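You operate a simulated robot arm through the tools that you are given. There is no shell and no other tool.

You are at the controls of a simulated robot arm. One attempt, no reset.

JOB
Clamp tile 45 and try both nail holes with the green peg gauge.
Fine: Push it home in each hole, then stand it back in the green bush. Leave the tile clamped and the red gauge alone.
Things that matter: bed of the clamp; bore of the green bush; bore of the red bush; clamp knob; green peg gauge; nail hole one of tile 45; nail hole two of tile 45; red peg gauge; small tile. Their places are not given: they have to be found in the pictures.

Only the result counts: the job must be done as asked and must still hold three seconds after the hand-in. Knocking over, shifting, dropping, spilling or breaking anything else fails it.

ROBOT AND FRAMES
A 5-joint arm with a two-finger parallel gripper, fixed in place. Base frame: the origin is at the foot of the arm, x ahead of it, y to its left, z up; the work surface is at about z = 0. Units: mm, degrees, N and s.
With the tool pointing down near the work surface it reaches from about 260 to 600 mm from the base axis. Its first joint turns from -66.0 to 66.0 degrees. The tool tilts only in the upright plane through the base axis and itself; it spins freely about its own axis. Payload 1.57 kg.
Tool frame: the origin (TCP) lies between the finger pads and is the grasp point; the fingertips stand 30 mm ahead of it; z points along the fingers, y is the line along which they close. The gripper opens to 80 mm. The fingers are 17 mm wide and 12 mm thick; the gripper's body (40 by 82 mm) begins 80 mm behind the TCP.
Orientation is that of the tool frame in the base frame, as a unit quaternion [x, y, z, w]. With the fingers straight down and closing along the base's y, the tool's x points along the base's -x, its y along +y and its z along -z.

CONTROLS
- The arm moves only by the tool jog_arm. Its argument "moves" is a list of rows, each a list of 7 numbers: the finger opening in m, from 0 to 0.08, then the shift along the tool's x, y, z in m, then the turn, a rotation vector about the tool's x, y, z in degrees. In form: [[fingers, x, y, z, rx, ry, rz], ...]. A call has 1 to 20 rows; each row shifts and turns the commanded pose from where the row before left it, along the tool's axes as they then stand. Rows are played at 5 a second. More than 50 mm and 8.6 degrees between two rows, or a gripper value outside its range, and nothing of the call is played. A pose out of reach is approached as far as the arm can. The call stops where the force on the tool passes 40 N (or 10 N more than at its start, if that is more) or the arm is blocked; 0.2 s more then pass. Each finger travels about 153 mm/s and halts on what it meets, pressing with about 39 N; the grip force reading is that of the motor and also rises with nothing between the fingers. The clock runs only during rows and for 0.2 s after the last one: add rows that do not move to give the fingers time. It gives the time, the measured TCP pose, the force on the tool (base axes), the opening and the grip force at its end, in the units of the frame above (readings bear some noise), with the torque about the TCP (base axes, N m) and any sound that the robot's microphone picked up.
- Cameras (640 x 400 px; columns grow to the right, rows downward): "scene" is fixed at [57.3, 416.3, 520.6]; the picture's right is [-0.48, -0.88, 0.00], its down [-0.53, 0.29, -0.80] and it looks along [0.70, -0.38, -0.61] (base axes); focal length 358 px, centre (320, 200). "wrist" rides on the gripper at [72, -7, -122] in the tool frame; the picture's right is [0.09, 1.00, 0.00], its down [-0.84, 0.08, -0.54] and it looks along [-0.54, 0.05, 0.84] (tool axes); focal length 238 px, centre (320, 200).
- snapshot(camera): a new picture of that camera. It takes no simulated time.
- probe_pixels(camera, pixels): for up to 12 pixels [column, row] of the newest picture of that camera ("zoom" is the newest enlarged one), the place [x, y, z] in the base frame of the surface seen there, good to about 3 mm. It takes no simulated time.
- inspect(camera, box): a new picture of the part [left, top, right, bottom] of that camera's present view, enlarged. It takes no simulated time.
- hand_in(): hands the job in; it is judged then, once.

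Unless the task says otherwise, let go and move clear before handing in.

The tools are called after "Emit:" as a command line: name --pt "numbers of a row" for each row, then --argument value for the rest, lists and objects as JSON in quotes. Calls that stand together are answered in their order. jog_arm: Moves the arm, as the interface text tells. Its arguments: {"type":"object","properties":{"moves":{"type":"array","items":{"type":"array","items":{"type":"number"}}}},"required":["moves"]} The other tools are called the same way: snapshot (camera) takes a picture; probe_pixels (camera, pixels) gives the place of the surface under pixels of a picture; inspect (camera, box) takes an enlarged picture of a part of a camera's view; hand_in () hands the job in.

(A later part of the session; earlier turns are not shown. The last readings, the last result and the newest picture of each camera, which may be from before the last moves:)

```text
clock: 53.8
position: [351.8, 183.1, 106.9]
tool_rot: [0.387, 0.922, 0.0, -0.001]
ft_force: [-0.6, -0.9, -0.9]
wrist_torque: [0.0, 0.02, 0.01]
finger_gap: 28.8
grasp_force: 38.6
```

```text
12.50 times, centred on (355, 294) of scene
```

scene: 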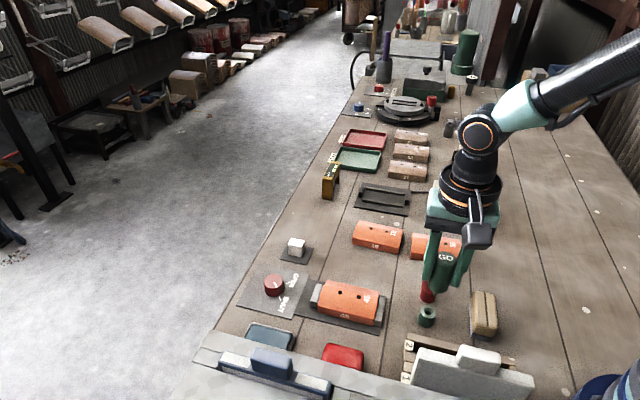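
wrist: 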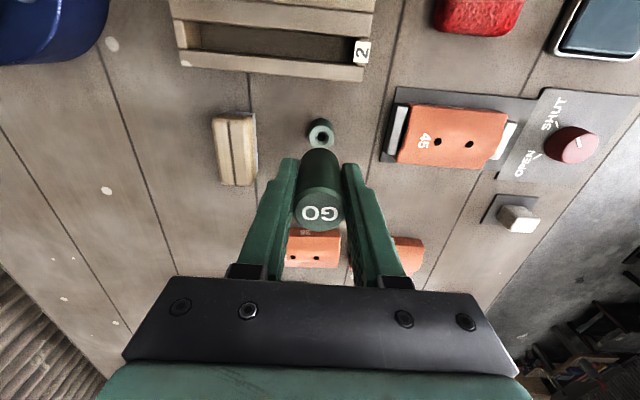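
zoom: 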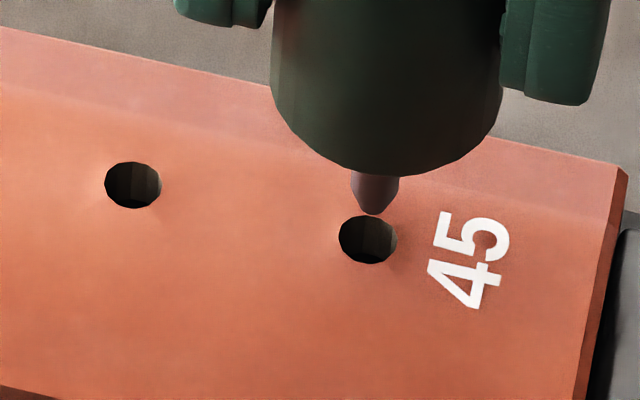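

The still calls did not move the picture, so the pose holds steady and only the readings are noisy. I'll probe the peg surface and hole rim in this same zoom to get the tip's height and offset.

Emit:
probe_pixels --camera "zoom" --pixels '[[374, 182], [374, 186], [374, 190], [374, 194], [374, 198], [374, 202], [374, 206], [374, 210], [366, 184], [382, 184], [368, 195], [380, 195]]'

Emit:
inspect --camera "scene" --box '[346, 284, 370, 302]'

```text
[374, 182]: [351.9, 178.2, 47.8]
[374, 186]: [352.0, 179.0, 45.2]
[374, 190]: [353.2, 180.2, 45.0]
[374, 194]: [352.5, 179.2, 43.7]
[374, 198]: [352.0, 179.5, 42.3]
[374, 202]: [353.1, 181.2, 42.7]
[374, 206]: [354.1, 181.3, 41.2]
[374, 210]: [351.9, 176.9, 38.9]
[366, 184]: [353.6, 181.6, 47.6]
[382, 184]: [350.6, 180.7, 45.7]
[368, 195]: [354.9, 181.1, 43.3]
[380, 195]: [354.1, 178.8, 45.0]
```

```text
16.00 times, centred on (358, 293) of scene
```

zoom: 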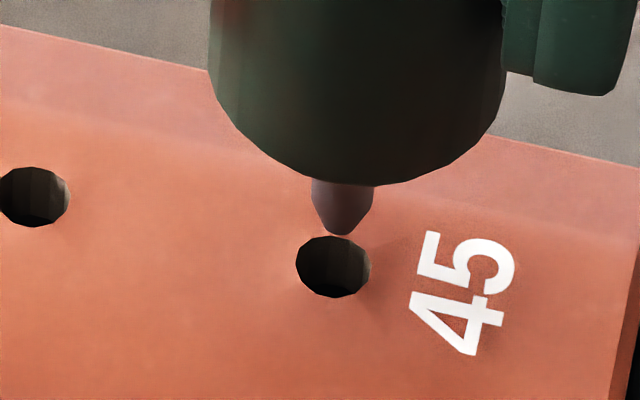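

The probes put the tip at z≈38.5 (about 6.5 mm above the tile) and within about 0.5 mm of hole A's axis. I'll shift 0.5 mm along tool y and lower 6 mm in small steps.

Emit:
jog_arm --pt "0.022 0 0.0005 0.001 0 0 0" --pt "0.022 0 0 0.001 0 0 0" --pt "0.022 0 0 0.001 0 0 0" --pt "0.022 0 0 0.001 0 0 0" --pt "0.022 0 0 0.001 0 0 0" --pt "0.022 0 0 0.001 0 0 0" --pt "0.022 0 0 0 0 0 0"

Emit:
inspect --camera "scene" --box '[346, 284, 370, 302]'

```text
clock: 55.4
position: [352.6, 184.0, 98.9]
tool_rot: [0.386, 0.922, 0.0, 0.0]
ft_force: [0.9, 0.3, -0.9]
wrist_torque: [-0.01, -0.03, -0.04]
finger_gap: 29.1
grasp_force: 38.5
```

```text
16.00 times, centred on (358, 293) of scene
```

zoom: 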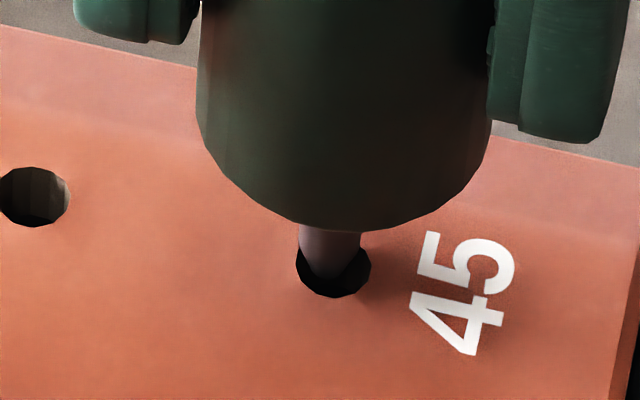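

The tip has reached the mouth of hole A; the peg (300–360) looks about 0.4 mm left of centre in the hole (297–371). I'll shift back 0.35 mm and lower 2 mm.

Emit:
jog_arm --pt "0.022 0 -0.00035 0 0 0 0" --pt "0.022 0 0 0.0005 0 0 0" --pt "0.022 0 0 0.0005 0 0 0" --pt "0.022 0 0 0.0005 0 0 0" --pt "0.022 0 0 0.0005 0 0 0" --pt "0.022 0 0 0 0 0 0"

Emit:
inspect --camera "scene" --box '[346, 284, 370, 302]'

```text
clock: 56.8
position: [352.5, 183.6, 98.8]
tool_rot: [0.387, 0.922, 0.0, 0.0]
ft_force: [-0.6, 0.4, -1.0]
wrist_torque: [-0.01, 0.01, 0.02]
finger_gap: 29.0
grasp_force: 38.9
```

```text
16.00 times, centred on (358, 293) of scene
```

zoom: 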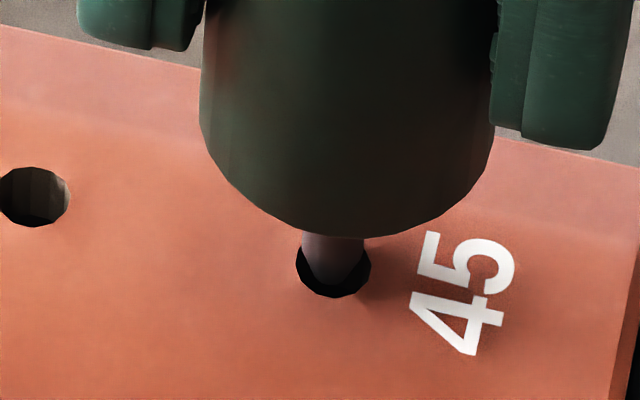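

The tip is now inside hole A, with the peg (302–365) centred in the hole (297–371) and no force. I'll continue down 8 mm in 1 mm steps.

Emit:
jog_arm --pt "0.022 0 0 0.001 0 0 0" --pt "0.022 0 0 0.001 0 0 0" --pt "0.022 0 0 0.001 0 0 0" --pt "0.022 0 0 0.001 0 0 0" --pt "0.022 0 0 0.001 0 0 0" --pt "0.022 0 0 0.001 0 0 0" --pt "0.022 0 0 0 0 0 0"

Emit:
inspect --camera "scene" --box '[340, 274, 376, 302]'

```text
clock: 58.4
position: [352.5, 182.5, 91.8]
tool_rot: [0.387, 0.922, 0.0, 0.0]
ft_force: [-3.4, 6.4, 0.7]
wrist_torque: [0.4, 0.26, -0.01]
finger_gap: 28.9
grasp_force: 38.8
```

```text
14.29 times, centred on (358, 288) of scene
```

zoom: 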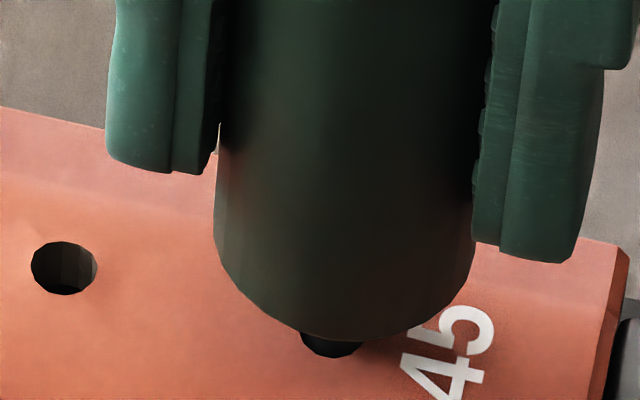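

The peg is about 7 mm in and a light side force (-3.4, 6.4 N) shows it touching the far wall. I'll ease 0.25 mm that way and continue down 6 mm.

Emit:
jog_arm --pt "0.022 0.00025 0.0001 0 0 0 0" --pt "0.022 0 0 0.001 0 0 0" --pt "0.022 0 0 0.001 0 0 0" --pt "0.022 0 0 0.001 0 0 0" --pt "0.022 0 0 0.001 0 0 0" --pt "0.022 0 0 0.001 0 0 0" --pt "0.022 0 0 0.001 0 0 0" --pt "0.022 0 0 0 0 0 0"

```text
clock: 60.2
position: [352.0, 183.4, 86.0]
tool_rot: [0.387, 0.922, 0.0, 0.0]
ft_force: [-0.5, 0.0, -0.9]
wrist_torque: [0.02, 0.01, 0.03]
finger_gap: 28.9
grasp_force: 38.5
```

The side force is gone and the peg slides freely at z≈86. The shoulder should seat near TCP z≈72, so I'll continue down in 1 mm steps.

Emit:
jog_arm --pt "0.022 0 0 0.001 0 0 0" --pt "0.022 0 0 0.001 0 0 0" --pt "0.022 0 0 0.001 0 0 0" --pt "0.022 0 0 0.001 0 0 0" --pt "0.022 0 0 0.001 0 0 0" --pt "0.022 0 0 0.001 0 0 0" --pt "0.022 0 0 0.001 0 0 0" --pt "0.022 0 0 0.001 0 0 0" --pt "0.022 0 0 0 0 0 0"

Emit:
inspect --camera "scene" --box '[320, 250, 400, 320]'

```text
clock: 62.2
position: [352.5, 183.8, 77.5]
tool_rot: [0.387, 0.922, 0.0, 0.0]
ft_force: [-1.3, -3.0, -0.4]
wrist_torque: [-0.16, 0.06, -0.01]
finger_gap: 28.7
grasp_force: 39.1
```

```text
5.71 times, centred on (360, 285) of scene
```

zoom: 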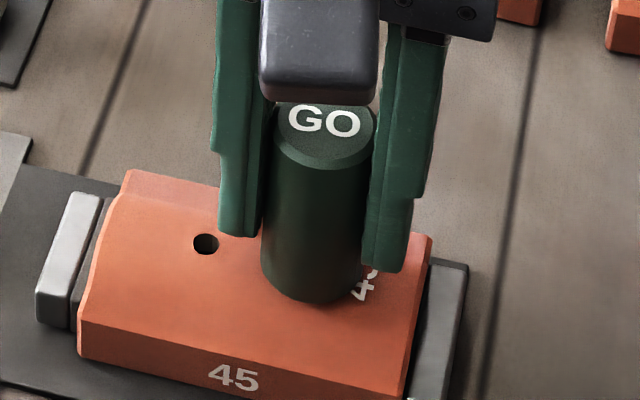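

The handle is now a few mm above the tile. I'll keep lowering in 0.7 mm steps until the shoulder pushes back.

Emit:
jog_arm --pt "0.022 0 0 0.0007 0 0 0" --pt "0.022 0 0 0.0007 0 0 0" --pt "0.022 0 0 0.0007 0 0 0" --pt "0.022 0 0 0.0007 0 0 0" --pt "0.022 0 0 0.0007 0 0 0" --pt "0.022 0 0 0.0007 0 0 0" --pt "0.022 0 0 0 0 0 0"

```text
clock: 63.8
position: [353.0, 183.7, 74.1]
tool_rot: [0.387, 0.922, 0.001, 0.0]
ft_force: [-3.7, -10.3, 28.1]
wrist_torque: [-0.47, 0.03, -0.04]
finger_gap: 29.0
grasp_force: 39.1
```

Upward force is 28 N at z≈74, likely the shoulder on the tile. I'll check the picture for a gap under the handle.

Emit:
inspect --camera "scene" --box '[335, 270, 385, 310]'

Emit:
jog_arm --pt "0.022 0 0 0 0 0 0"

Emit:
snapshot --camera "wrist"

```text
10.00 times, centred on (360, 290) of scene
```

zoom: 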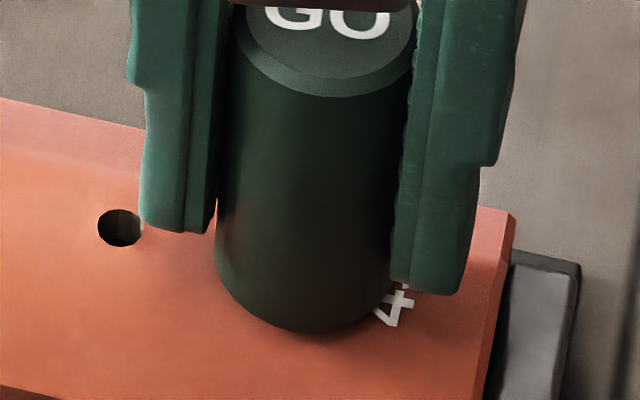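

```text
clock: 64.2
position: [353.9, 183.1, 73.3]
tool_rot: [0.387, 0.922, 0.0, 0.0]
ft_force: [-0.4, -11.6, 26.7]
wrist_torque: [-0.55, -0.1, -0.05]
finger_gap: 28.8
grasp_force: 39.1
```

```text
taken
```

wrist: 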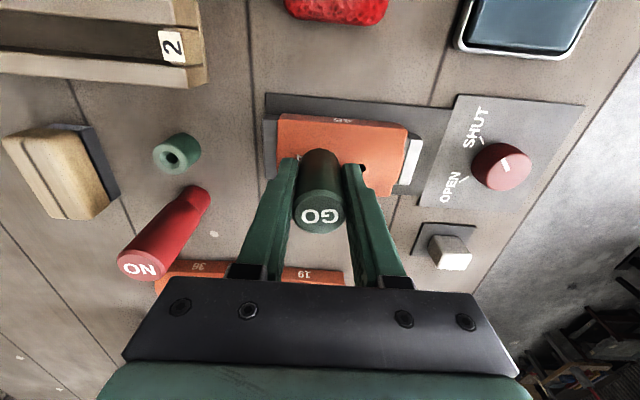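

The shoulder looks close to the tile, but there is an 11 N side force along -y, so it might be binding slightly. I'll ease 0.3 mm in that direction, then press a little further and compare.

Emit:
jog_arm --pt "0.022 -0.0002 -0.0002 0 0 0 0" --pt "0.022 0 0 0 0 0 0"

Emit:
jog_arm --pt "0.022 0 0 0.0003 0 0 0" --pt "0.022 0 0 0 0 0 0"

```text
clock: 64.8
position: [352.4, 183.2, 73.7]
tool_rot: [0.385, 0.923, 0.001, 0.001]
ft_force: [-5.8, 3.6, 21.3]
wrist_torque: [0.06, 0.2, -0.02]
finger_gap: 28.9
grasp_force: 38.5
```

```text
clock: 65.4
position: [352.1, 182.8, 72.7]
tool_rot: [0.386, 0.922, 0.0, 0.0]
ft_force: [-6.8, 6.5, 25.8]
wrist_torque: [0.19, 0.25, 0.02]
finger_gap: 29.0
grasp_force: 38.5
```

Pressing 0.3 mm more raised the upward force without clear travel, which suggests firm seating. To confirm, I'll probe the height of the GO top; seated on the tile it should read about 95 in the wrist view (it read 89.9 in the bush).

Emit:
snapshot --camera "wrist"

Emit:
probe_pixels --camera "wrist" --pixels '[[310, 206], [315, 206], [320, 206], [325, 206], [330, 206], [310, 225], [315, 225], [320, 225], [325, 225], [330, 225], [305, 214], [336, 214]]'

Emit:
inspect --camera "scene" --box '[335, 255, 385, 295]'

```text
taken
```

wrist: 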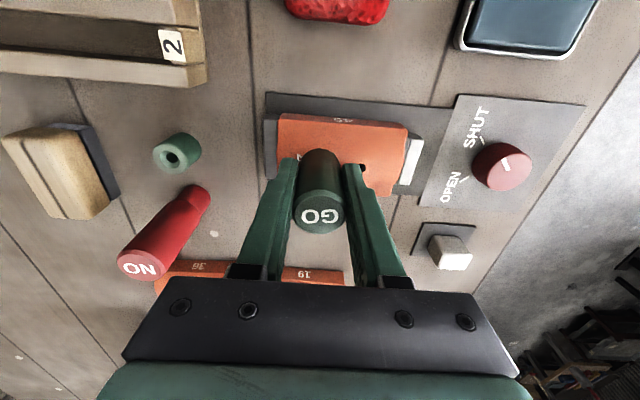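

```text
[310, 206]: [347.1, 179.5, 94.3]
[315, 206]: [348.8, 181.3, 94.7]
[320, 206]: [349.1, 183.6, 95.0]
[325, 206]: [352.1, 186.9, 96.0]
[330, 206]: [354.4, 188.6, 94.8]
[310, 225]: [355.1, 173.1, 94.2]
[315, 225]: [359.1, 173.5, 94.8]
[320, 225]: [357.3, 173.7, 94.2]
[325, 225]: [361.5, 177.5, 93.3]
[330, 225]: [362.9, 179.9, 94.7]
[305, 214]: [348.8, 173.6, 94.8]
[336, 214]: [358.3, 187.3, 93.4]
```

```text
10.00 times, centred on (360, 275) of scene
```

zoom: 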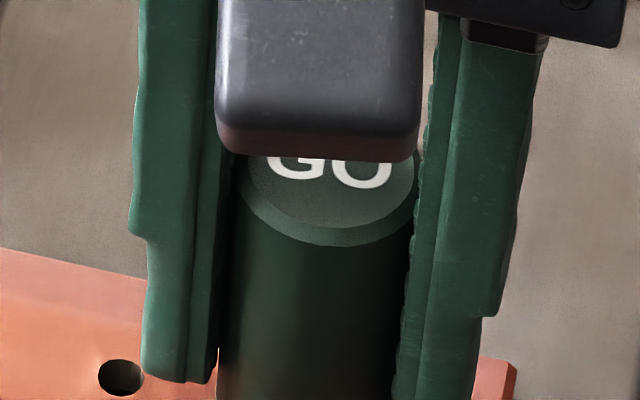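

The GO top reads z≈94.5, matching a shoulder seated on the tile (expected about 95). I'll give one further 0.4 mm push to be sure it is home, then withdraw.

Emit:
jog_arm --pt "0.022 0 0 0.0004 0 0 0" --pt "0.022 0 0 0 0 0 0" --pt "0.022 0 0 0 0 0 0"

```text
clock: 66.2
position: [351.9, 182.5, 73.7]
tool_rot: [0.387, 0.922, 0.001, 0.001]
ft_force: [-0.5, 4.0, 22.6]
wrist_torque: [0.01, -0.03, -0.01]
finger_gap: 29.0
grasp_force: 38.8
```

The force settled at about 23 N. I'll check with the wrist zoom whether the gauge has slipped in the fingers, compared with the earlier bush view (top ellipse 242–392, 205–332).

Emit:
inspect --camera "wrist" --box '[270, 120, 370, 260]'

```text
2.86 times, centred on (320, 190) of wrist
```

zoom: 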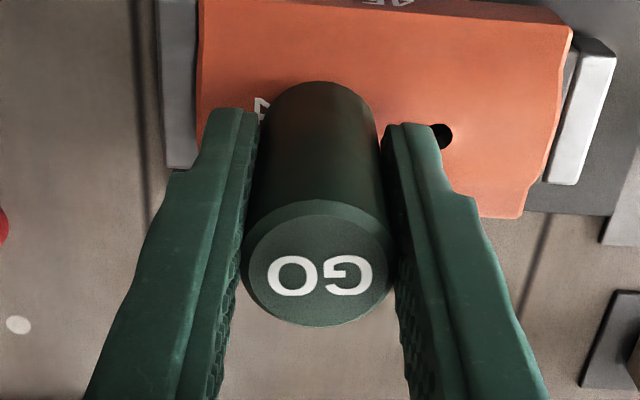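

The gauge shifted about 1 mm along the pads during the earlier side contact, but its top centre (352.9,180.8) stands over hole A's centre, so it is upright. I'll press once more to about 35 N to be certain it is home.

Emit:
jog_arm --pt "0.022 0 0 0.0004 0 0 0" --pt "0.022 0 0 0.0004 0 0 0" --pt "0.022 0 0 0.0003 0 0 0" --pt "0.022 0 0 0 0 0 0"

Emit:
inspect --camera "wrist" --box '[270, 120, 370, 260]'

```text
clock: 67.2
position: [353.8, 182.2, 72.2]
tool_rot: [0.386, 0.923, 0.001, 0.0]
ft_force: [2.6, -3.5, 29.1]
wrist_torque: [-0.28, -0.12, 0.0]
finger_gap: 28.7
grasp_force: 38.4
```

```text
2.86 times, centred on (320, 190) of wrist
```

zoom: 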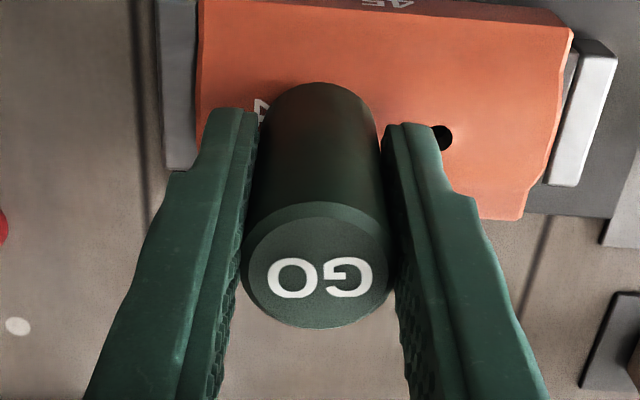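

Upward force is 29 N and the handle starts to slide in the fingers rather than go deeper, so the gauge is home in hole A. I'll withdraw it straight up 37 mm.

Emit:
jog_arm --pt "0.022 0 0 -0.001 0 0 0" --pt "0.022 0 0 -0.002 0 0 0" --pt "0.022 0 0 -0.003 0 0 0" --pt "0.022 0 0 -0.004 0 0 0" --pt "0.022 0 0 -0.004 0 0 0" --pt "0.022 0 0 -0.004 0 0 0" --pt "0.022 0 0 -0.004 0 0 0" --pt "0.022 0 0 -0.004 0 0 0" --pt "0.022 0 0 -0.004 0 0 0" --pt "0.022 0 0 -0.004 0 0 0" --pt "0.022 0 0 -0.004 0 0 0" --pt "0.022 0 0 0 0 0 0" --pt "0.022 0 0 0 0 0 0"

Emit:
inspect --camera "scene" --box '[325, 268, 381, 308]'

Emit:
inspect --camera "wrist" --box '[270, 120, 370, 260]'

```text
clock: 70.0
position: [351.6, 183.0, 110.0]
tool_rot: [0.388, 0.922, 0.0, 0.0]
ft_force: [-0.5, -0.2, -1.0]
wrist_torque: [-0.02, -0.02, -0.02]
finger_gap: 28.9
grasp_force: 38.6
```

```text
10.00 times, centred on (353, 288) of scene
```

zoom: 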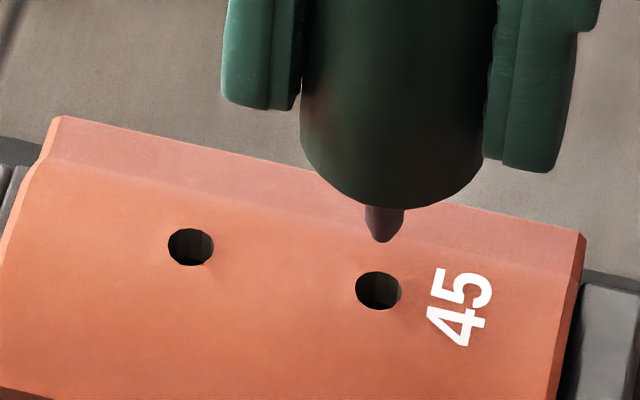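

```text
2.86 times, centred on (320, 190) of wrist
```

zoom: 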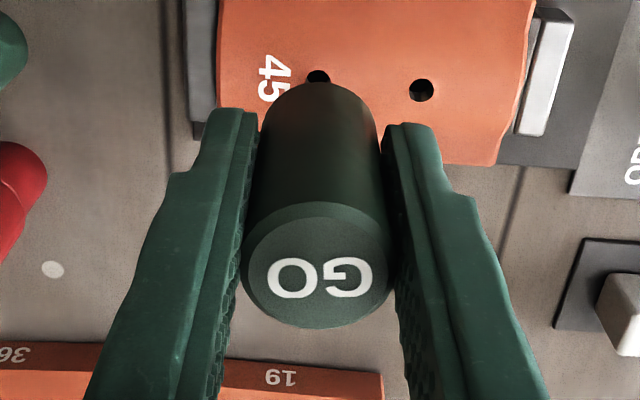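

The gauge is clear of hole A, and its tip (383,240) still lines up with that hole. I'll move 31.75 mm along the tile to hole B.

Emit:
jog_arm --pt "0.022 0.0001 0.00635 0 0 0 0" --pt "0.022 0.0001 0.00635 0 0 0 0" --pt "0.022 0.0001 0.00635 0 0 0 0" --pt "0.022 0.0001 0.00635 0 0 0 0" --pt "0.022 0.0001 0.00635 0 0 0 0" --pt "0.022 0 0 0 0 0 0" --pt "0.022 0 0 0 0 0 0"

Emit:
inspect --camera "scene" --box '[312, 268, 368, 308]'

```text
clock: 71.6
position: [373.8, 205.1, 111.4]
tool_rot: [0.386, 0.922, 0.001, 0.0]
ft_force: [0.3, -0.8, 0.1]
wrist_torque: [-0.02, 0.02, 0.0]
finger_gap: 28.8
grasp_force: 38.2
```

```text
10.00 times, centred on (340, 288) of scene
```

zoom: 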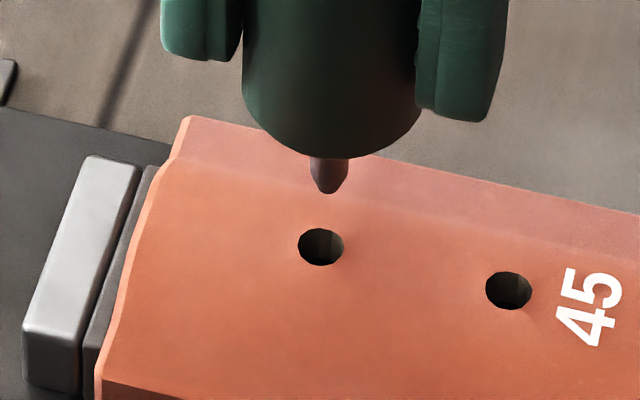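

Relative to hole B the tip (329,190) is about 1 mm too far right, while the fore-aft offset is unclear at this height. I'll correct 0.9 mm and lower 7 mm for a closer look.

Emit:
jog_arm --pt "0.022 0 0.0009 0.002 0 0 0" --pt "0.022 0 0 0.002 0 0 0" --pt "0.022 0 0 0.003 0 0 0" --pt "0.022 0 0 0 0 0 0" --pt "0.022 0 0 0 0 0 0"

Emit:
inspect --camera "scene" --box '[328, 280, 352, 298]'

Emit:
probe_pixels --camera "zoom" --pixels '[[320, 150], [320, 155], [320, 160], [320, 165], [320, 170], [320, 175], [320, 180], [320, 185], [325, 160], [315, 160], [325, 170], [315, 170]]'

```text
clock: 72.8
position: [373.6, 206.0, 103.5]
tool_rot: [0.386, 0.922, 0.0, 0.0]
ft_force: [0.6, 0.7, -1.1]
wrist_torque: [0.04, 0.0, -0.01]
finger_gap: 28.6
grasp_force: 38.8
```

```text
16.00 times, centred on (340, 289) of scene
```

zoom: 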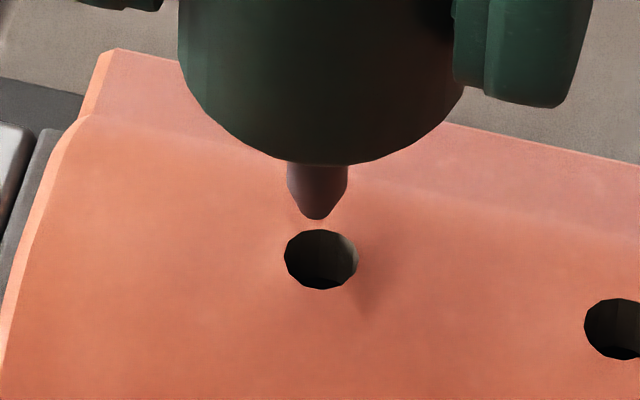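

```text
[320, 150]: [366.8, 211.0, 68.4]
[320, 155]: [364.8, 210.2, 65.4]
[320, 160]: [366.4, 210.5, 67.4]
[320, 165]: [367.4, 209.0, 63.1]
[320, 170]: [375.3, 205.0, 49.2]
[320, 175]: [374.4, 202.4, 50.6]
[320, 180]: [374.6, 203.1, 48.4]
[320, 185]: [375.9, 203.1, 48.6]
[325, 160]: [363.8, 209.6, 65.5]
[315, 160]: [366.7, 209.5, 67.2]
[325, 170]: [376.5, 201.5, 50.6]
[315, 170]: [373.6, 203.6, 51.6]
```

The peg axis probes at (377.6,201.3), almost at hole B (377.9,201.6), but in the image the tip (317.5) is about 0.7 mm left of the hole centre (321–324). I'll shift back 0.6 mm and lower 5 mm.

Emit:
jog_arm --pt "0.022 0 -0.0006 0.001 0 0 0" --pt "0.022 0 0 0.001 0 0 0" --pt "0.022 0 0 0.001 0 0 0" --pt "0.022 0 0 0.001 0 0 0" --pt "0.022 0 0 0.001 0 0 0" --pt "0.022 0 0 0 0 0 0"

Emit:
inspect --camera "scene" --box '[328, 280, 352, 298]'

```text
clock: 74.2
position: [374.0, 204.7, 97.4]
tool_rot: [0.386, 0.922, -0.001, 0.0]
ft_force: [-0.1, 0.1, -1.2]
wrist_torque: [0.01, 0.01, -0.01]
finger_gap: 29.2
grasp_force: 39.1
```

```text
16.00 times, centred on (340, 289) of scene
```

zoom: 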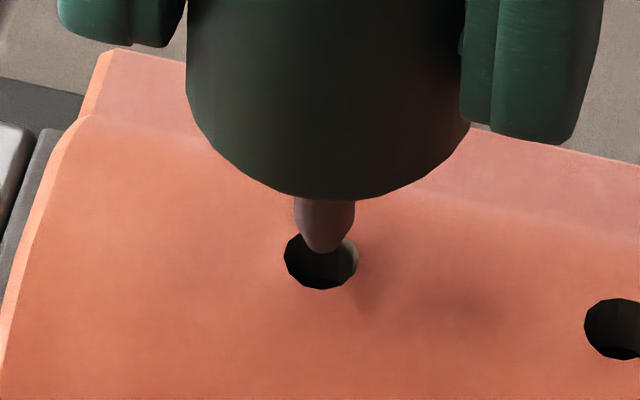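

The peg is now centred left-right over hole B (tip 323 against hole 321), about 2–3 mm above it. I'll lower 3 mm and check.

Emit:
jog_arm --pt "0.022 0 0 0.001 0 0 0" --pt "0.022 0 0 0.001 0 0 0" --pt "0.022 0 0 0.001 0 0 0" --pt "0.022 0 0 0 0 0 0"

Emit:
inspect --camera "scene" --box '[328, 280, 352, 298]'

```text
clock: 75.2
position: [374.0, 204.6, 94.8]
tool_rot: [0.387, 0.922, 0.0, 0.0]
ft_force: [0.7, -0.1, -0.1]
wrist_torque: [-0.02, -0.05, 0.0]
finger_gap: 28.8
grasp_force: 38.5
```

```text
16.00 times, centred on (340, 289) of scene
```

zoom: 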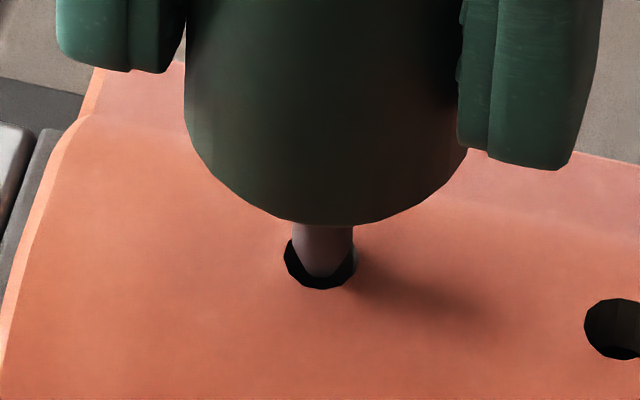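

The tip is entering hole B cleanly (tip at (320,277) inside the rim, no force). I'll lower 5 mm more.

Emit:
jog_arm --pt "0.022 0 0 0.001 0 0 0" --pt "0.022 0 0 0.001 0 0 0" --pt "0.022 0 0 0.001 0 0 0" --pt "0.022 0 0 0.001 0 0 0" --pt "0.022 0 0 0.001 0 0 0" --pt "0.022 0 0 0 0 0 0"

Emit:
inspect --camera "scene" --box '[320, 270, 368, 306]'

```text
clock: 76.6
position: [374.2, 205.0, 89.9]
tool_rot: [0.387, 0.922, 0.0, 0.0]
ft_force: [-0.3, 0.0, -1.1]
wrist_torque: [0.03, 0.01, 0.0]
finger_gap: 29.1
grasp_force: 38.9
```

```text
11.11 times, centred on (344, 288) of scene
```

zoom: 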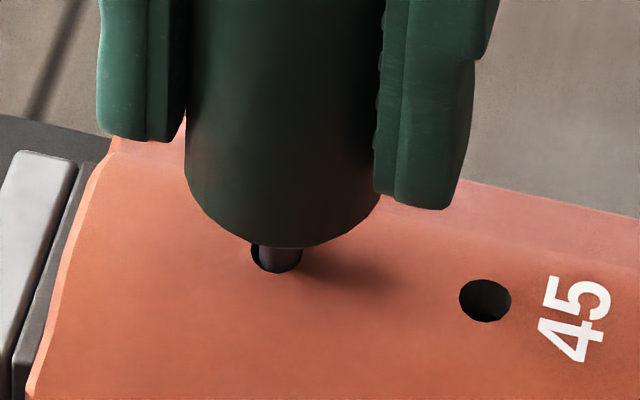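

The peg is in hole B with free space on its left (dark crescent at 251–259). I'll shift 0.3 mm toward it and go down 7 mm.

Emit:
jog_arm --pt "0.022 0 0.0003 0 0 0 0" --pt "0.022 0 0 0.001 0 0 0" --pt "0.022 0 0 0.001 0 0 0" --pt "0.022 0 0 0.001 0 0 0" --pt "0.022 0 0 0.001 0 0 0" --pt "0.022 0 0 0.001 0 0 0" --pt "0.022 0 0 0.001 0 0 0" --pt "0.022 0 0 0.001 0 0 0" --pt "0.022 0 0 0 0 0 0"

```text
clock: 78.6
position: [373.6, 204.7, 83.1]
tool_rot: [0.387, 0.922, 0.0, 0.0]
ft_force: [0.9, 0.6, -0.4]
wrist_torque: [0.01, 0.01, 0.01]
finger_gap: 29.1
grasp_force: 38.4
```

Still no side or axial force at z≈83, so it slides freely. I'll continue down 7 mm, then in finer steps.

Emit:
jog_arm --pt "0.022 0 0 0.001 0 0 0" --pt "0.022 0 0 0.001 0 0 0" --pt "0.022 0 0 0.001 0 0 0" --pt "0.022 0 0 0.001 0 0 0" --pt "0.022 0 0 0.001 0 0 0" --pt "0.022 0 0 0.001 0 0 0" --pt "0.022 0 0 0.0007 0 0 0" --pt "0.022 0 0 0.0007 0 0 0" --pt "0.022 0 0 0 0 0 0"

```text
clock: 80.6
position: [373.4, 205.1, 75.8]
tool_rot: [0.387, 0.922, 0.0, 0.0]
ft_force: [-0.2, 0.1, -0.4]
wrist_torque: [0.0, 0.0, -0.01]
finger_gap: 28.9
grasp_force: 38.4
```

Emit:
jog_arm --pt "0.022 0 0 0.0007 0 0 0" --pt "0.022 0 0 0.0007 0 0 0" --pt "0.022 0 0 0.0007 0 0 0" --pt "0.022 0 0 0.0007 0 0 0" --pt "0.022 0 0 0.0005 0 0 0" --pt "0.022 0 0 0 0 0 0"

```text
clock: 82.0
position: [374.6, 204.9, 73.1]
tool_rot: [0.387, 0.922, 0.0, 0.0]
ft_force: [-3.9, -1.6, 11.1]
wrist_torque: [-0.1, 0.08, -0.01]
finger_gap: 28.8
grasp_force: 39.1
```

Upward force is now 11 N at z≈73, the same height as the seating in hole A. I'll press a little more until it is clearly home.

Emit:
jog_arm --pt "0.022 0 0 0.0004 0 0 0" --pt "0.022 0 0 0.0004 0 0 0" --pt "0.022 0 0 0.0004 0 0 0" --pt "0.022 0 0 0 0 0 0"

Emit:
snapshot --camera "wrist"

Emit:
probe_pixels --camera "wrist" --pixels '[[310, 206], [315, 206], [320, 206], [325, 206], [330, 206], [310, 220], [315, 222], [320, 222], [325, 222], [330, 220], [305, 214], [334, 214]]'

Emit:
inspect --camera "scene" --box '[310, 260, 370, 310]'

```text
clock: 83.0
position: [373.7, 206.0, 72.2]
tool_rot: [0.387, 0.922, 0.0, 0.0]
ft_force: [-5.6, -4.8, 30.3]
wrist_torque: [-0.35, 0.17, -0.04]
finger_gap: 29.1
grasp_force: 39.1
```

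```text
taken
```

wrist: 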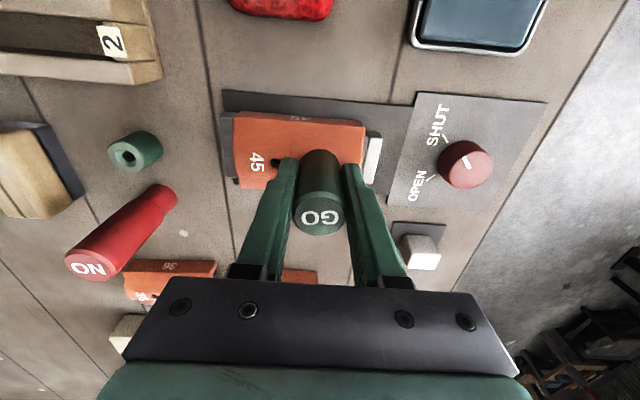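

```text
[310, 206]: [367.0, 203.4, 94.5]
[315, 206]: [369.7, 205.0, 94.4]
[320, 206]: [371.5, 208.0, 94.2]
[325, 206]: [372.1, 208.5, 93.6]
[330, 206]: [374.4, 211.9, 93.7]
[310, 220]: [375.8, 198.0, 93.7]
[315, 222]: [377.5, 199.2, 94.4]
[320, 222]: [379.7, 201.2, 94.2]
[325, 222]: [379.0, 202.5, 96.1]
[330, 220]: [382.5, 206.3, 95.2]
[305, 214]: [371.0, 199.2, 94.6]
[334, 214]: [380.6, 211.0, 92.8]
```

```text
8.00 times, centred on (340, 285) of scene
```

zoom: 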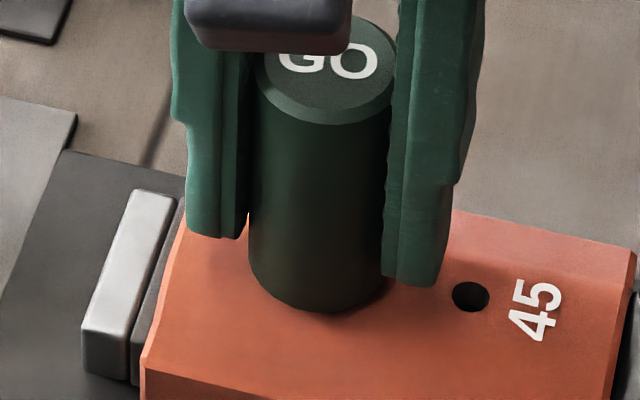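

The force is 30 N and the GO top reads z≈94.3, the same as in hole A, so the gauge is home in hole B. One more small press, then I'll withdraw it.

Emit:
jog_arm --pt "0.022 0 0 0.0004 0 0 0" --pt "0.022 0 0 0 0 0 0"

Emit:
jog_arm --pt "0.022 0 0 -0.001 0 0 0" --pt "0.022 0 0 -0.002 0 0 0" --pt "0.022 0 0 -0.003 0 0 0" --pt "0.022 0 0 -0.004 0 0 0" --pt "0.022 0 0 -0.004 0 0 0" --pt "0.022 0 0 -0.004 0 0 0" --pt "0.022 0 0 -0.004 0 0 0" --pt "0.022 0 0 -0.004 0 0 0" --pt "0.022 0 0 -0.004 0 0 0" --pt "0.022 0 0 -0.004 0 0 0" --pt "0.022 0 0 -0.006 0 0 0" --pt "0.022 0 0 -0.01 0 0 0" --pt "0.022 0 0 -0.01 0 0 0" --pt "0.022 0 0 0 0 0 0" --pt "0.022 0 0 0 0 0 0"

Emit:
inspect --camera "scene" --box '[300, 230, 400, 320]'

```text
clock: 83.6
position: [373.4, 206.3, 71.8]
tool_rot: [0.386, 0.922, 0.001, 0.001]
ft_force: [-1.8, -5.5, 29.4]
wrist_torque: [-0.35, 0.1, -0.04]
finger_gap: 28.9
grasp_force: 38.9
```

```text
clock: 86.8
position: [372.9, 205.1, 130.3]
tool_rot: [0.386, 0.923, 0.0, 0.0]
ft_force: [0.9, 0.2, -0.1]
wrist_torque: [0.01, -0.01, -0.03]
finger_gap: 29.1
grasp_force: 39.2
```

```text
4.44 times, centred on (350, 275) of scene
```

zoom: 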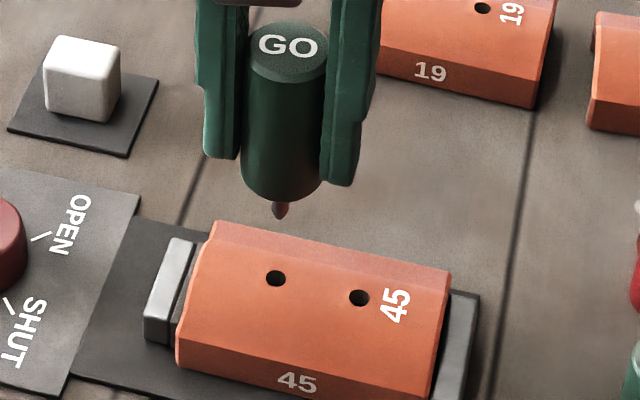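

The gauge is out of hole B and both holes have been tried. I'll carry it back over the green bush, (-97.5,-107.7) mm away, at this height and clear of the red gauge.

Emit:
jog_arm --pt "0.022 -0.001413 -0.02417 0 0 0 0" --pt "0.022 -0.001413 -0.02417 0 0 0 0" --pt "0.022 -0.001413 -0.02417 0 0 0 0" --pt "0.022 -0.001413 -0.02417 0 0 0 0" --pt "0.022 -0.001413 -0.02417 0 0 0 0" --pt "0.022 -0.001413 -0.02417 0 0 0 0" --pt "0.022 0 0 0 0 0 0" --pt "0.022 0 0 0 0 0 0"

Emit:
inspect --camera "scene" --box '[395, 240, 465, 335]'

Emit:
snapshot --camera "wrist"

```text
clock: 88.6
position: [277.1, 98.6, 130.7]
tool_rot: [0.386, 0.922, 0.0, 0.0]
ft_force: [0.0, 0.0, -1.0]
wrist_torque: [0.0, 0.02, 0.0]
finger_gap: 28.9
grasp_force: 39.6
```

```text
4.21 times, centred on (430, 288) of scene
```

zoom: 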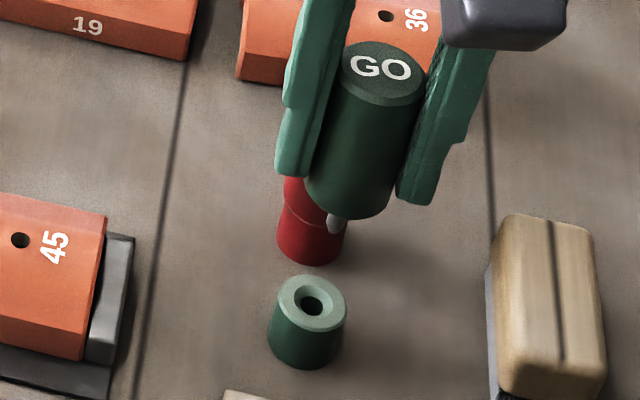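

```text
taken
```

wrist: 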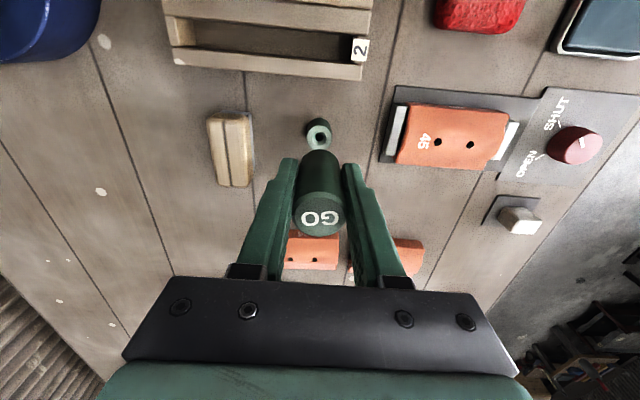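

The gauge is above the bush (bore at scene zoom (312,304), peg tip at (335,230)). I'll lower 26 mm to bring the tip close above the countersink and compare.

Emit:
jog_arm --pt "0.022 0 0 0.006 0 0 0" --pt "0.022 0 0 0.006 0 0 0" --pt "0.022 0 0 0.005 0 0 0" --pt "0.022 0 0 0.005 0 0 0" --pt "0.022 0 0 0.004 0 0 0" --pt "0.022 0 0 0 0 0 0" --pt "0.022 0 0 0 0 0 0"

Emit:
inspect --camera "scene" --box '[410, 290, 446, 330]'

```text
clock: 90.2
position: [275.9, 97.3, 104.2]
tool_rot: [0.387, 0.922, -0.001, 0.0]
ft_force: [0.1, -0.4, -0.6]
wrist_torque: [0.02, -0.01, 0.03]
finger_gap: 28.8
grasp_force: 38.6
```

```text
10.00 times, centred on (428, 310) of scene
```

zoom: 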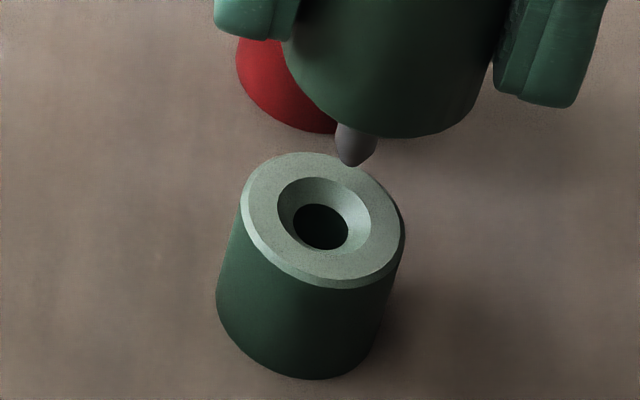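

The tip (354,163) seems somewhat to the right of the bore axis. I'll probe the peg surface in this zoom to measure its offset from the bush centre (280.1,93.6 in scene coordinates).

Emit:
probe_pixels --camera "zoom" --pixels '[[358, 140], [358, 143], [357, 146], [356, 149], [355, 152], [355, 155], [354, 158], [354, 161], [350, 143], [366, 143], [348, 148], [364, 148]]'

Emit:
inspect --camera "wrist" --box '[270, 80, 370, 240]'

```text
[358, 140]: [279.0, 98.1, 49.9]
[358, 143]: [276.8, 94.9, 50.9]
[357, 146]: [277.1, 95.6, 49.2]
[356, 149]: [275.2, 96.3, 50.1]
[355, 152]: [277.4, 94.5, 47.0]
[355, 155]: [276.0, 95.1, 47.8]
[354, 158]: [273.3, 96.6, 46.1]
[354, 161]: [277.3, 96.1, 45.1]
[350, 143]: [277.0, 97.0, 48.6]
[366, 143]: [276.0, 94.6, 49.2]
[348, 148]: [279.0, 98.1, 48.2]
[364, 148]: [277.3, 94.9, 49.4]
```

```text
2.50 times, centred on (320, 160) of wrist
```

zoom: 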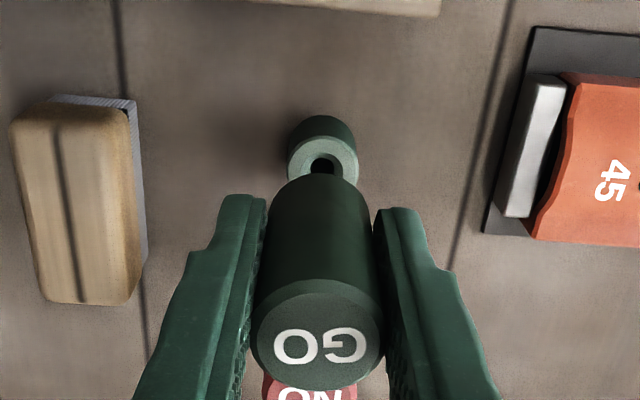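

Combining both views, the gauge needs to move about (+1.5,+1.0) mm to sit over the bore, well within the countersink's reach. I'll apply that and lower 9 mm for a closer comparison.

Emit:
jog_arm --pt "0.022 -0.0003 0.0018 0 0 0 0" --pt "0.022 0 0 0.003 0 0 0" --pt "0.022 0 0 0.003 0 0 0" --pt "0.022 0 0 0.003 0 0 0" --pt "0.022 0 0 0 0 0 0" --pt "0.022 0 0 0 0 0 0"

Emit:
inspect --camera "scene" --box '[410, 290, 446, 330]'

```text
clock: 91.6
position: [278.1, 100.0, 96.0]
tool_rot: [0.387, 0.922, 0.001, 0.0]
ft_force: [-0.5, -0.6, -0.7]
wrist_torque: [0.01, -0.01, 0.02]
finger_gap: 29.0
grasp_force: 38.4
```

```text
10.00 times, centred on (428, 310) of scene
```

zoom: 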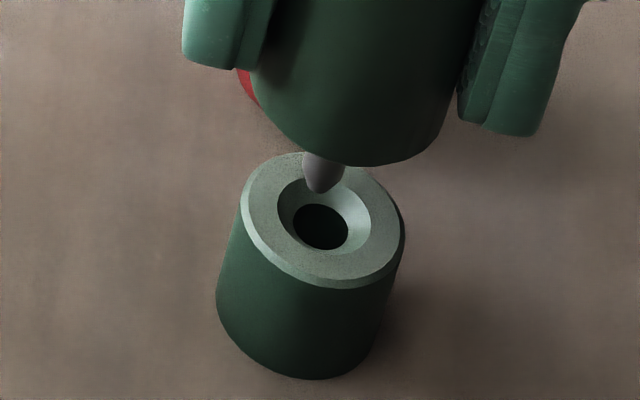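

The tip (322,190) now overshoots slightly left of and behind the bore (countersink centre (324,217)). I'll probe the peg again for its axis and height.

Emit:
probe_pixels --camera "zoom" --pixels '[[324, 164], [324, 168], [323, 172], [323, 176], [322, 180], [322, 184], [322, 188], [312, 168], [334, 168], [314, 174], [332, 174], [318, 180]]'

Emit:
inspect --camera "wrist" --box '[270, 80, 370, 240]'

```text
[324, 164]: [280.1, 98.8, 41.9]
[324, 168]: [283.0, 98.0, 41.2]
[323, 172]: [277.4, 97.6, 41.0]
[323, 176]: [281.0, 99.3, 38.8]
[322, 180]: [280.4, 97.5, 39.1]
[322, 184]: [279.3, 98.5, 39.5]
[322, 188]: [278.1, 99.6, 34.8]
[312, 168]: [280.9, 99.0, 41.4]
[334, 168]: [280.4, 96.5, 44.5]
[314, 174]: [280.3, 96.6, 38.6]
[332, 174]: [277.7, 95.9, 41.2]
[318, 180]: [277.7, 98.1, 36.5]
```

```text
2.50 times, centred on (320, 160) of wrist
```

zoom: 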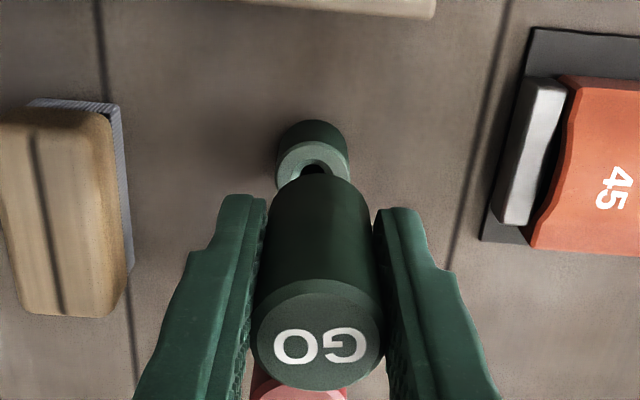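

All three estimates ask for about (-1.2,-1.7) mm. I'll make that sideways move alone and look again.

Emit:
jog_arm --pt "0.022 -0.0001 -0.0009 0 0 0 0" --pt "0.022 -0.0001 -0.0009 0 0 0 0" --pt "0.022 0 0 0 0 0 0" --pt "0.022 0 0 0 0 0 0"

Emit:
inspect --camera "scene" --box '[410, 290, 446, 330]'

Emit:
inspect --camera "wrist" --box '[290, 120, 350, 180]'

```text
clock: 92.6
position: [277.5, 98.2, 94.9]
tool_rot: [0.386, 0.922, 0.0, 0.0]
ft_force: [0.4, 0.1, -0.4]
wrist_torque: [0.0, 0.0, -0.02]
finger_gap: 29.1
grasp_force: 38.7
```

```text
10.00 times, centred on (428, 310) of scene
```

zoom: 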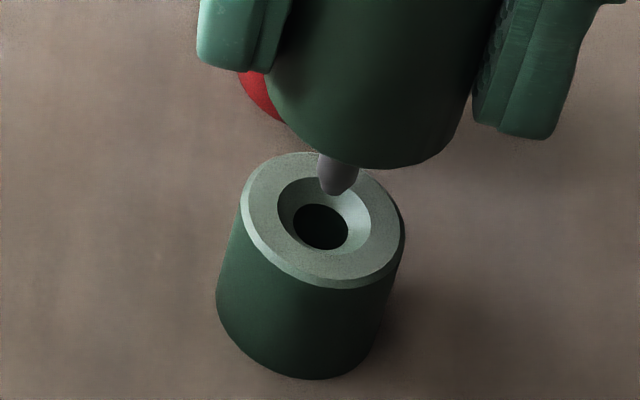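

```text
6.67 times, centred on (320, 150) of wrist
```

zoom: 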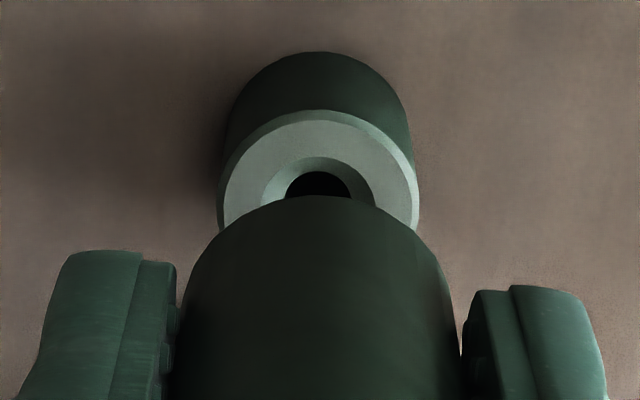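

Both views now show the tip within about 1 mm of the bore axis, well inside the countersink. I'll trim 0.3 mm and lower 6 mm in small steps.

Emit:
jog_arm --pt "0.022 -0.0001 0.0003 0.001 0 0 0" --pt "0.022 0 0 0.001 0 0 0" --pt "0.022 0 0 0.001 0 0 0" --pt "0.022 0 0 0.001 0 0 0" --pt "0.022 0 0 0.001 0 0 0" --pt "0.022 0 0 0.001 0 0 0" --pt "0.022 0 0 0 0 0 0"

Emit:
inspect --camera "scene" --box '[410, 290, 446, 330]'

```text
clock: 94.2
position: [276.8, 97.7, 88.7]
tool_rot: [0.387, 0.922, 0.0, 0.001]
ft_force: [-0.8, -0.2, -0.2]
wrist_torque: [0.01, 0.0, 0.03]
finger_gap: 28.9
grasp_force: 39.1
```

```text
10.00 times, centred on (428, 310) of scene
```

zoom: 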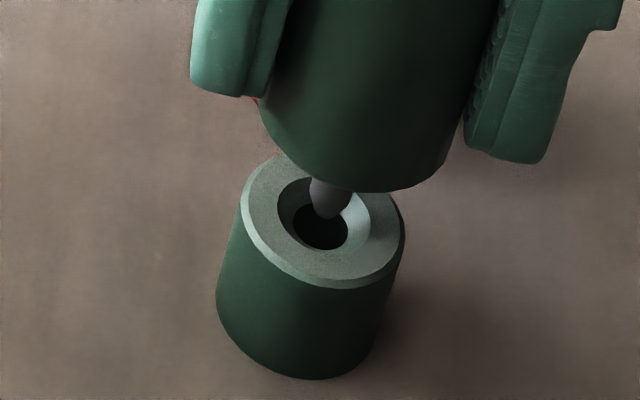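

The tip (330,216) is entering the countersink centrally with no force. I'll continue down 6 mm.

Emit:
jog_arm --pt "0.022 0 0.0003 0.001 0 0 0" --pt "0.022 0 0 0.001 0 0 0" --pt "0.022 0 0 0.001 0 0 0" --pt "0.022 0 0 0.001 0 0 0" --pt "0.022 0 0 0.001 0 0 0" --pt "0.022 0 0 0.001 0 0 0" --pt "0.022 0 0 0 0 0 0"

Emit:
inspect --camera "scene" --box '[410, 290, 446, 330]'

```text
clock: 95.8
position: [276.7, 96.9, 83.7]
tool_rot: [0.388, 0.922, 0.0, 0.0]
ft_force: [-1.2, 0.2, -0.9]
wrist_torque: [0.03, -0.03, -0.02]
finger_gap: 28.7
grasp_force: 38.7
```

```text
10.00 times, centred on (428, 310) of scene
```

zoom: 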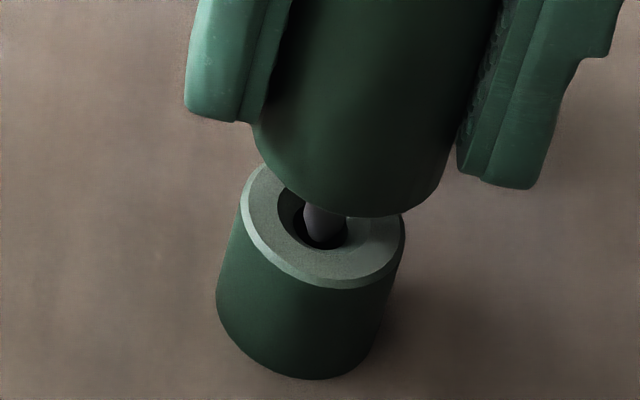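

The peg is entering the bore (tip at (325,240), dark bore visible both sides). I'll continue down 8 mm.

Emit:
jog_arm --pt "0.022 0 0 0.001 0 0 0" --pt "0.022 0 0 0.001 0 0 0" --pt "0.022 0 0 0.001 0 0 0" --pt "0.022 0 0 0.001 0 0 0" --pt "0.022 0 0 0.001 0 0 0" --pt "0.022 0 0 0.001 0 0 0" --pt "0.022 0 0 0.001 0 0 0" --pt "0.022 0 0 0.001 0 0 0" --pt "0.022 0 0 0 0 0 0"

Emit:
inspect --camera "scene" --box '[400, 260, 456, 330]'

```text
clock: 97.8
position: [276.9, 98.1, 75.2]
tool_rot: [0.387, 0.922, 0.0, 0.0]
ft_force: [0.6, -0.4, -1.2]
wrist_torque: [0.01, -0.04, -0.01]
finger_gap: 28.6
grasp_force: 39.3
```

```text
5.71 times, centred on (428, 295) of scene
```

zoom: 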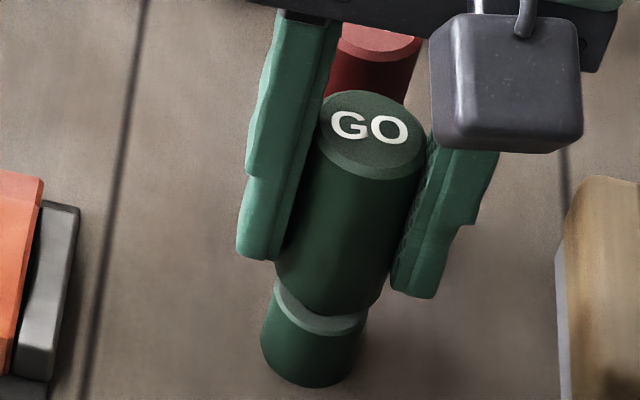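

No force yet, and the handle is about 10 mm above the bush top at z≈75. I'll continue down in 1 mm and then finer steps until it seats.

Emit:
jog_arm --pt "0.022 0 0 0.001 0 0 0" --pt "0.022 0 0 0.001 0 0 0" --pt "0.022 0 0 0.001 0 0 0" --pt "0.022 0 0 0.001 0 0 0" --pt "0.022 0 0 0.001 0 0 0" --pt "0.022 0 0 0.001 0 0 0" --pt "0.022 0 0 0.0005 0 0 0" --pt "0.022 0 0 0 0 0 0"

Emit:
inspect --camera "scene" --box '[405, 280, 450, 332]'

```text
clock: 99.6
position: [277.8, 98.0, 68.6]
tool_rot: [0.387, 0.922, 0.0, 0.0]
ft_force: [0.9, 0.8, -1.2]
wrist_torque: [0.03, -0.01, 0.03]
finger_gap: 28.9
grasp_force: 38.0
```

```text
7.69 times, centred on (428, 306) of scene
```

zoom: 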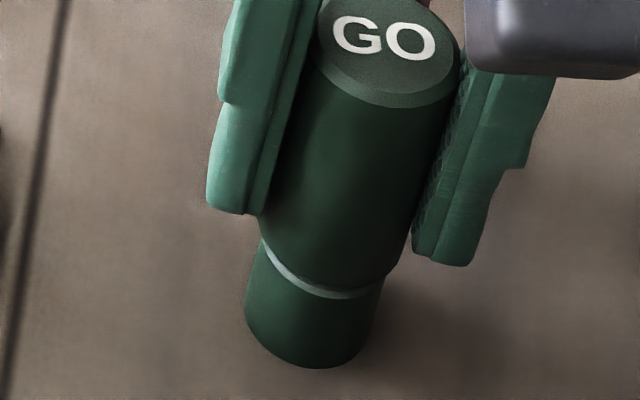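

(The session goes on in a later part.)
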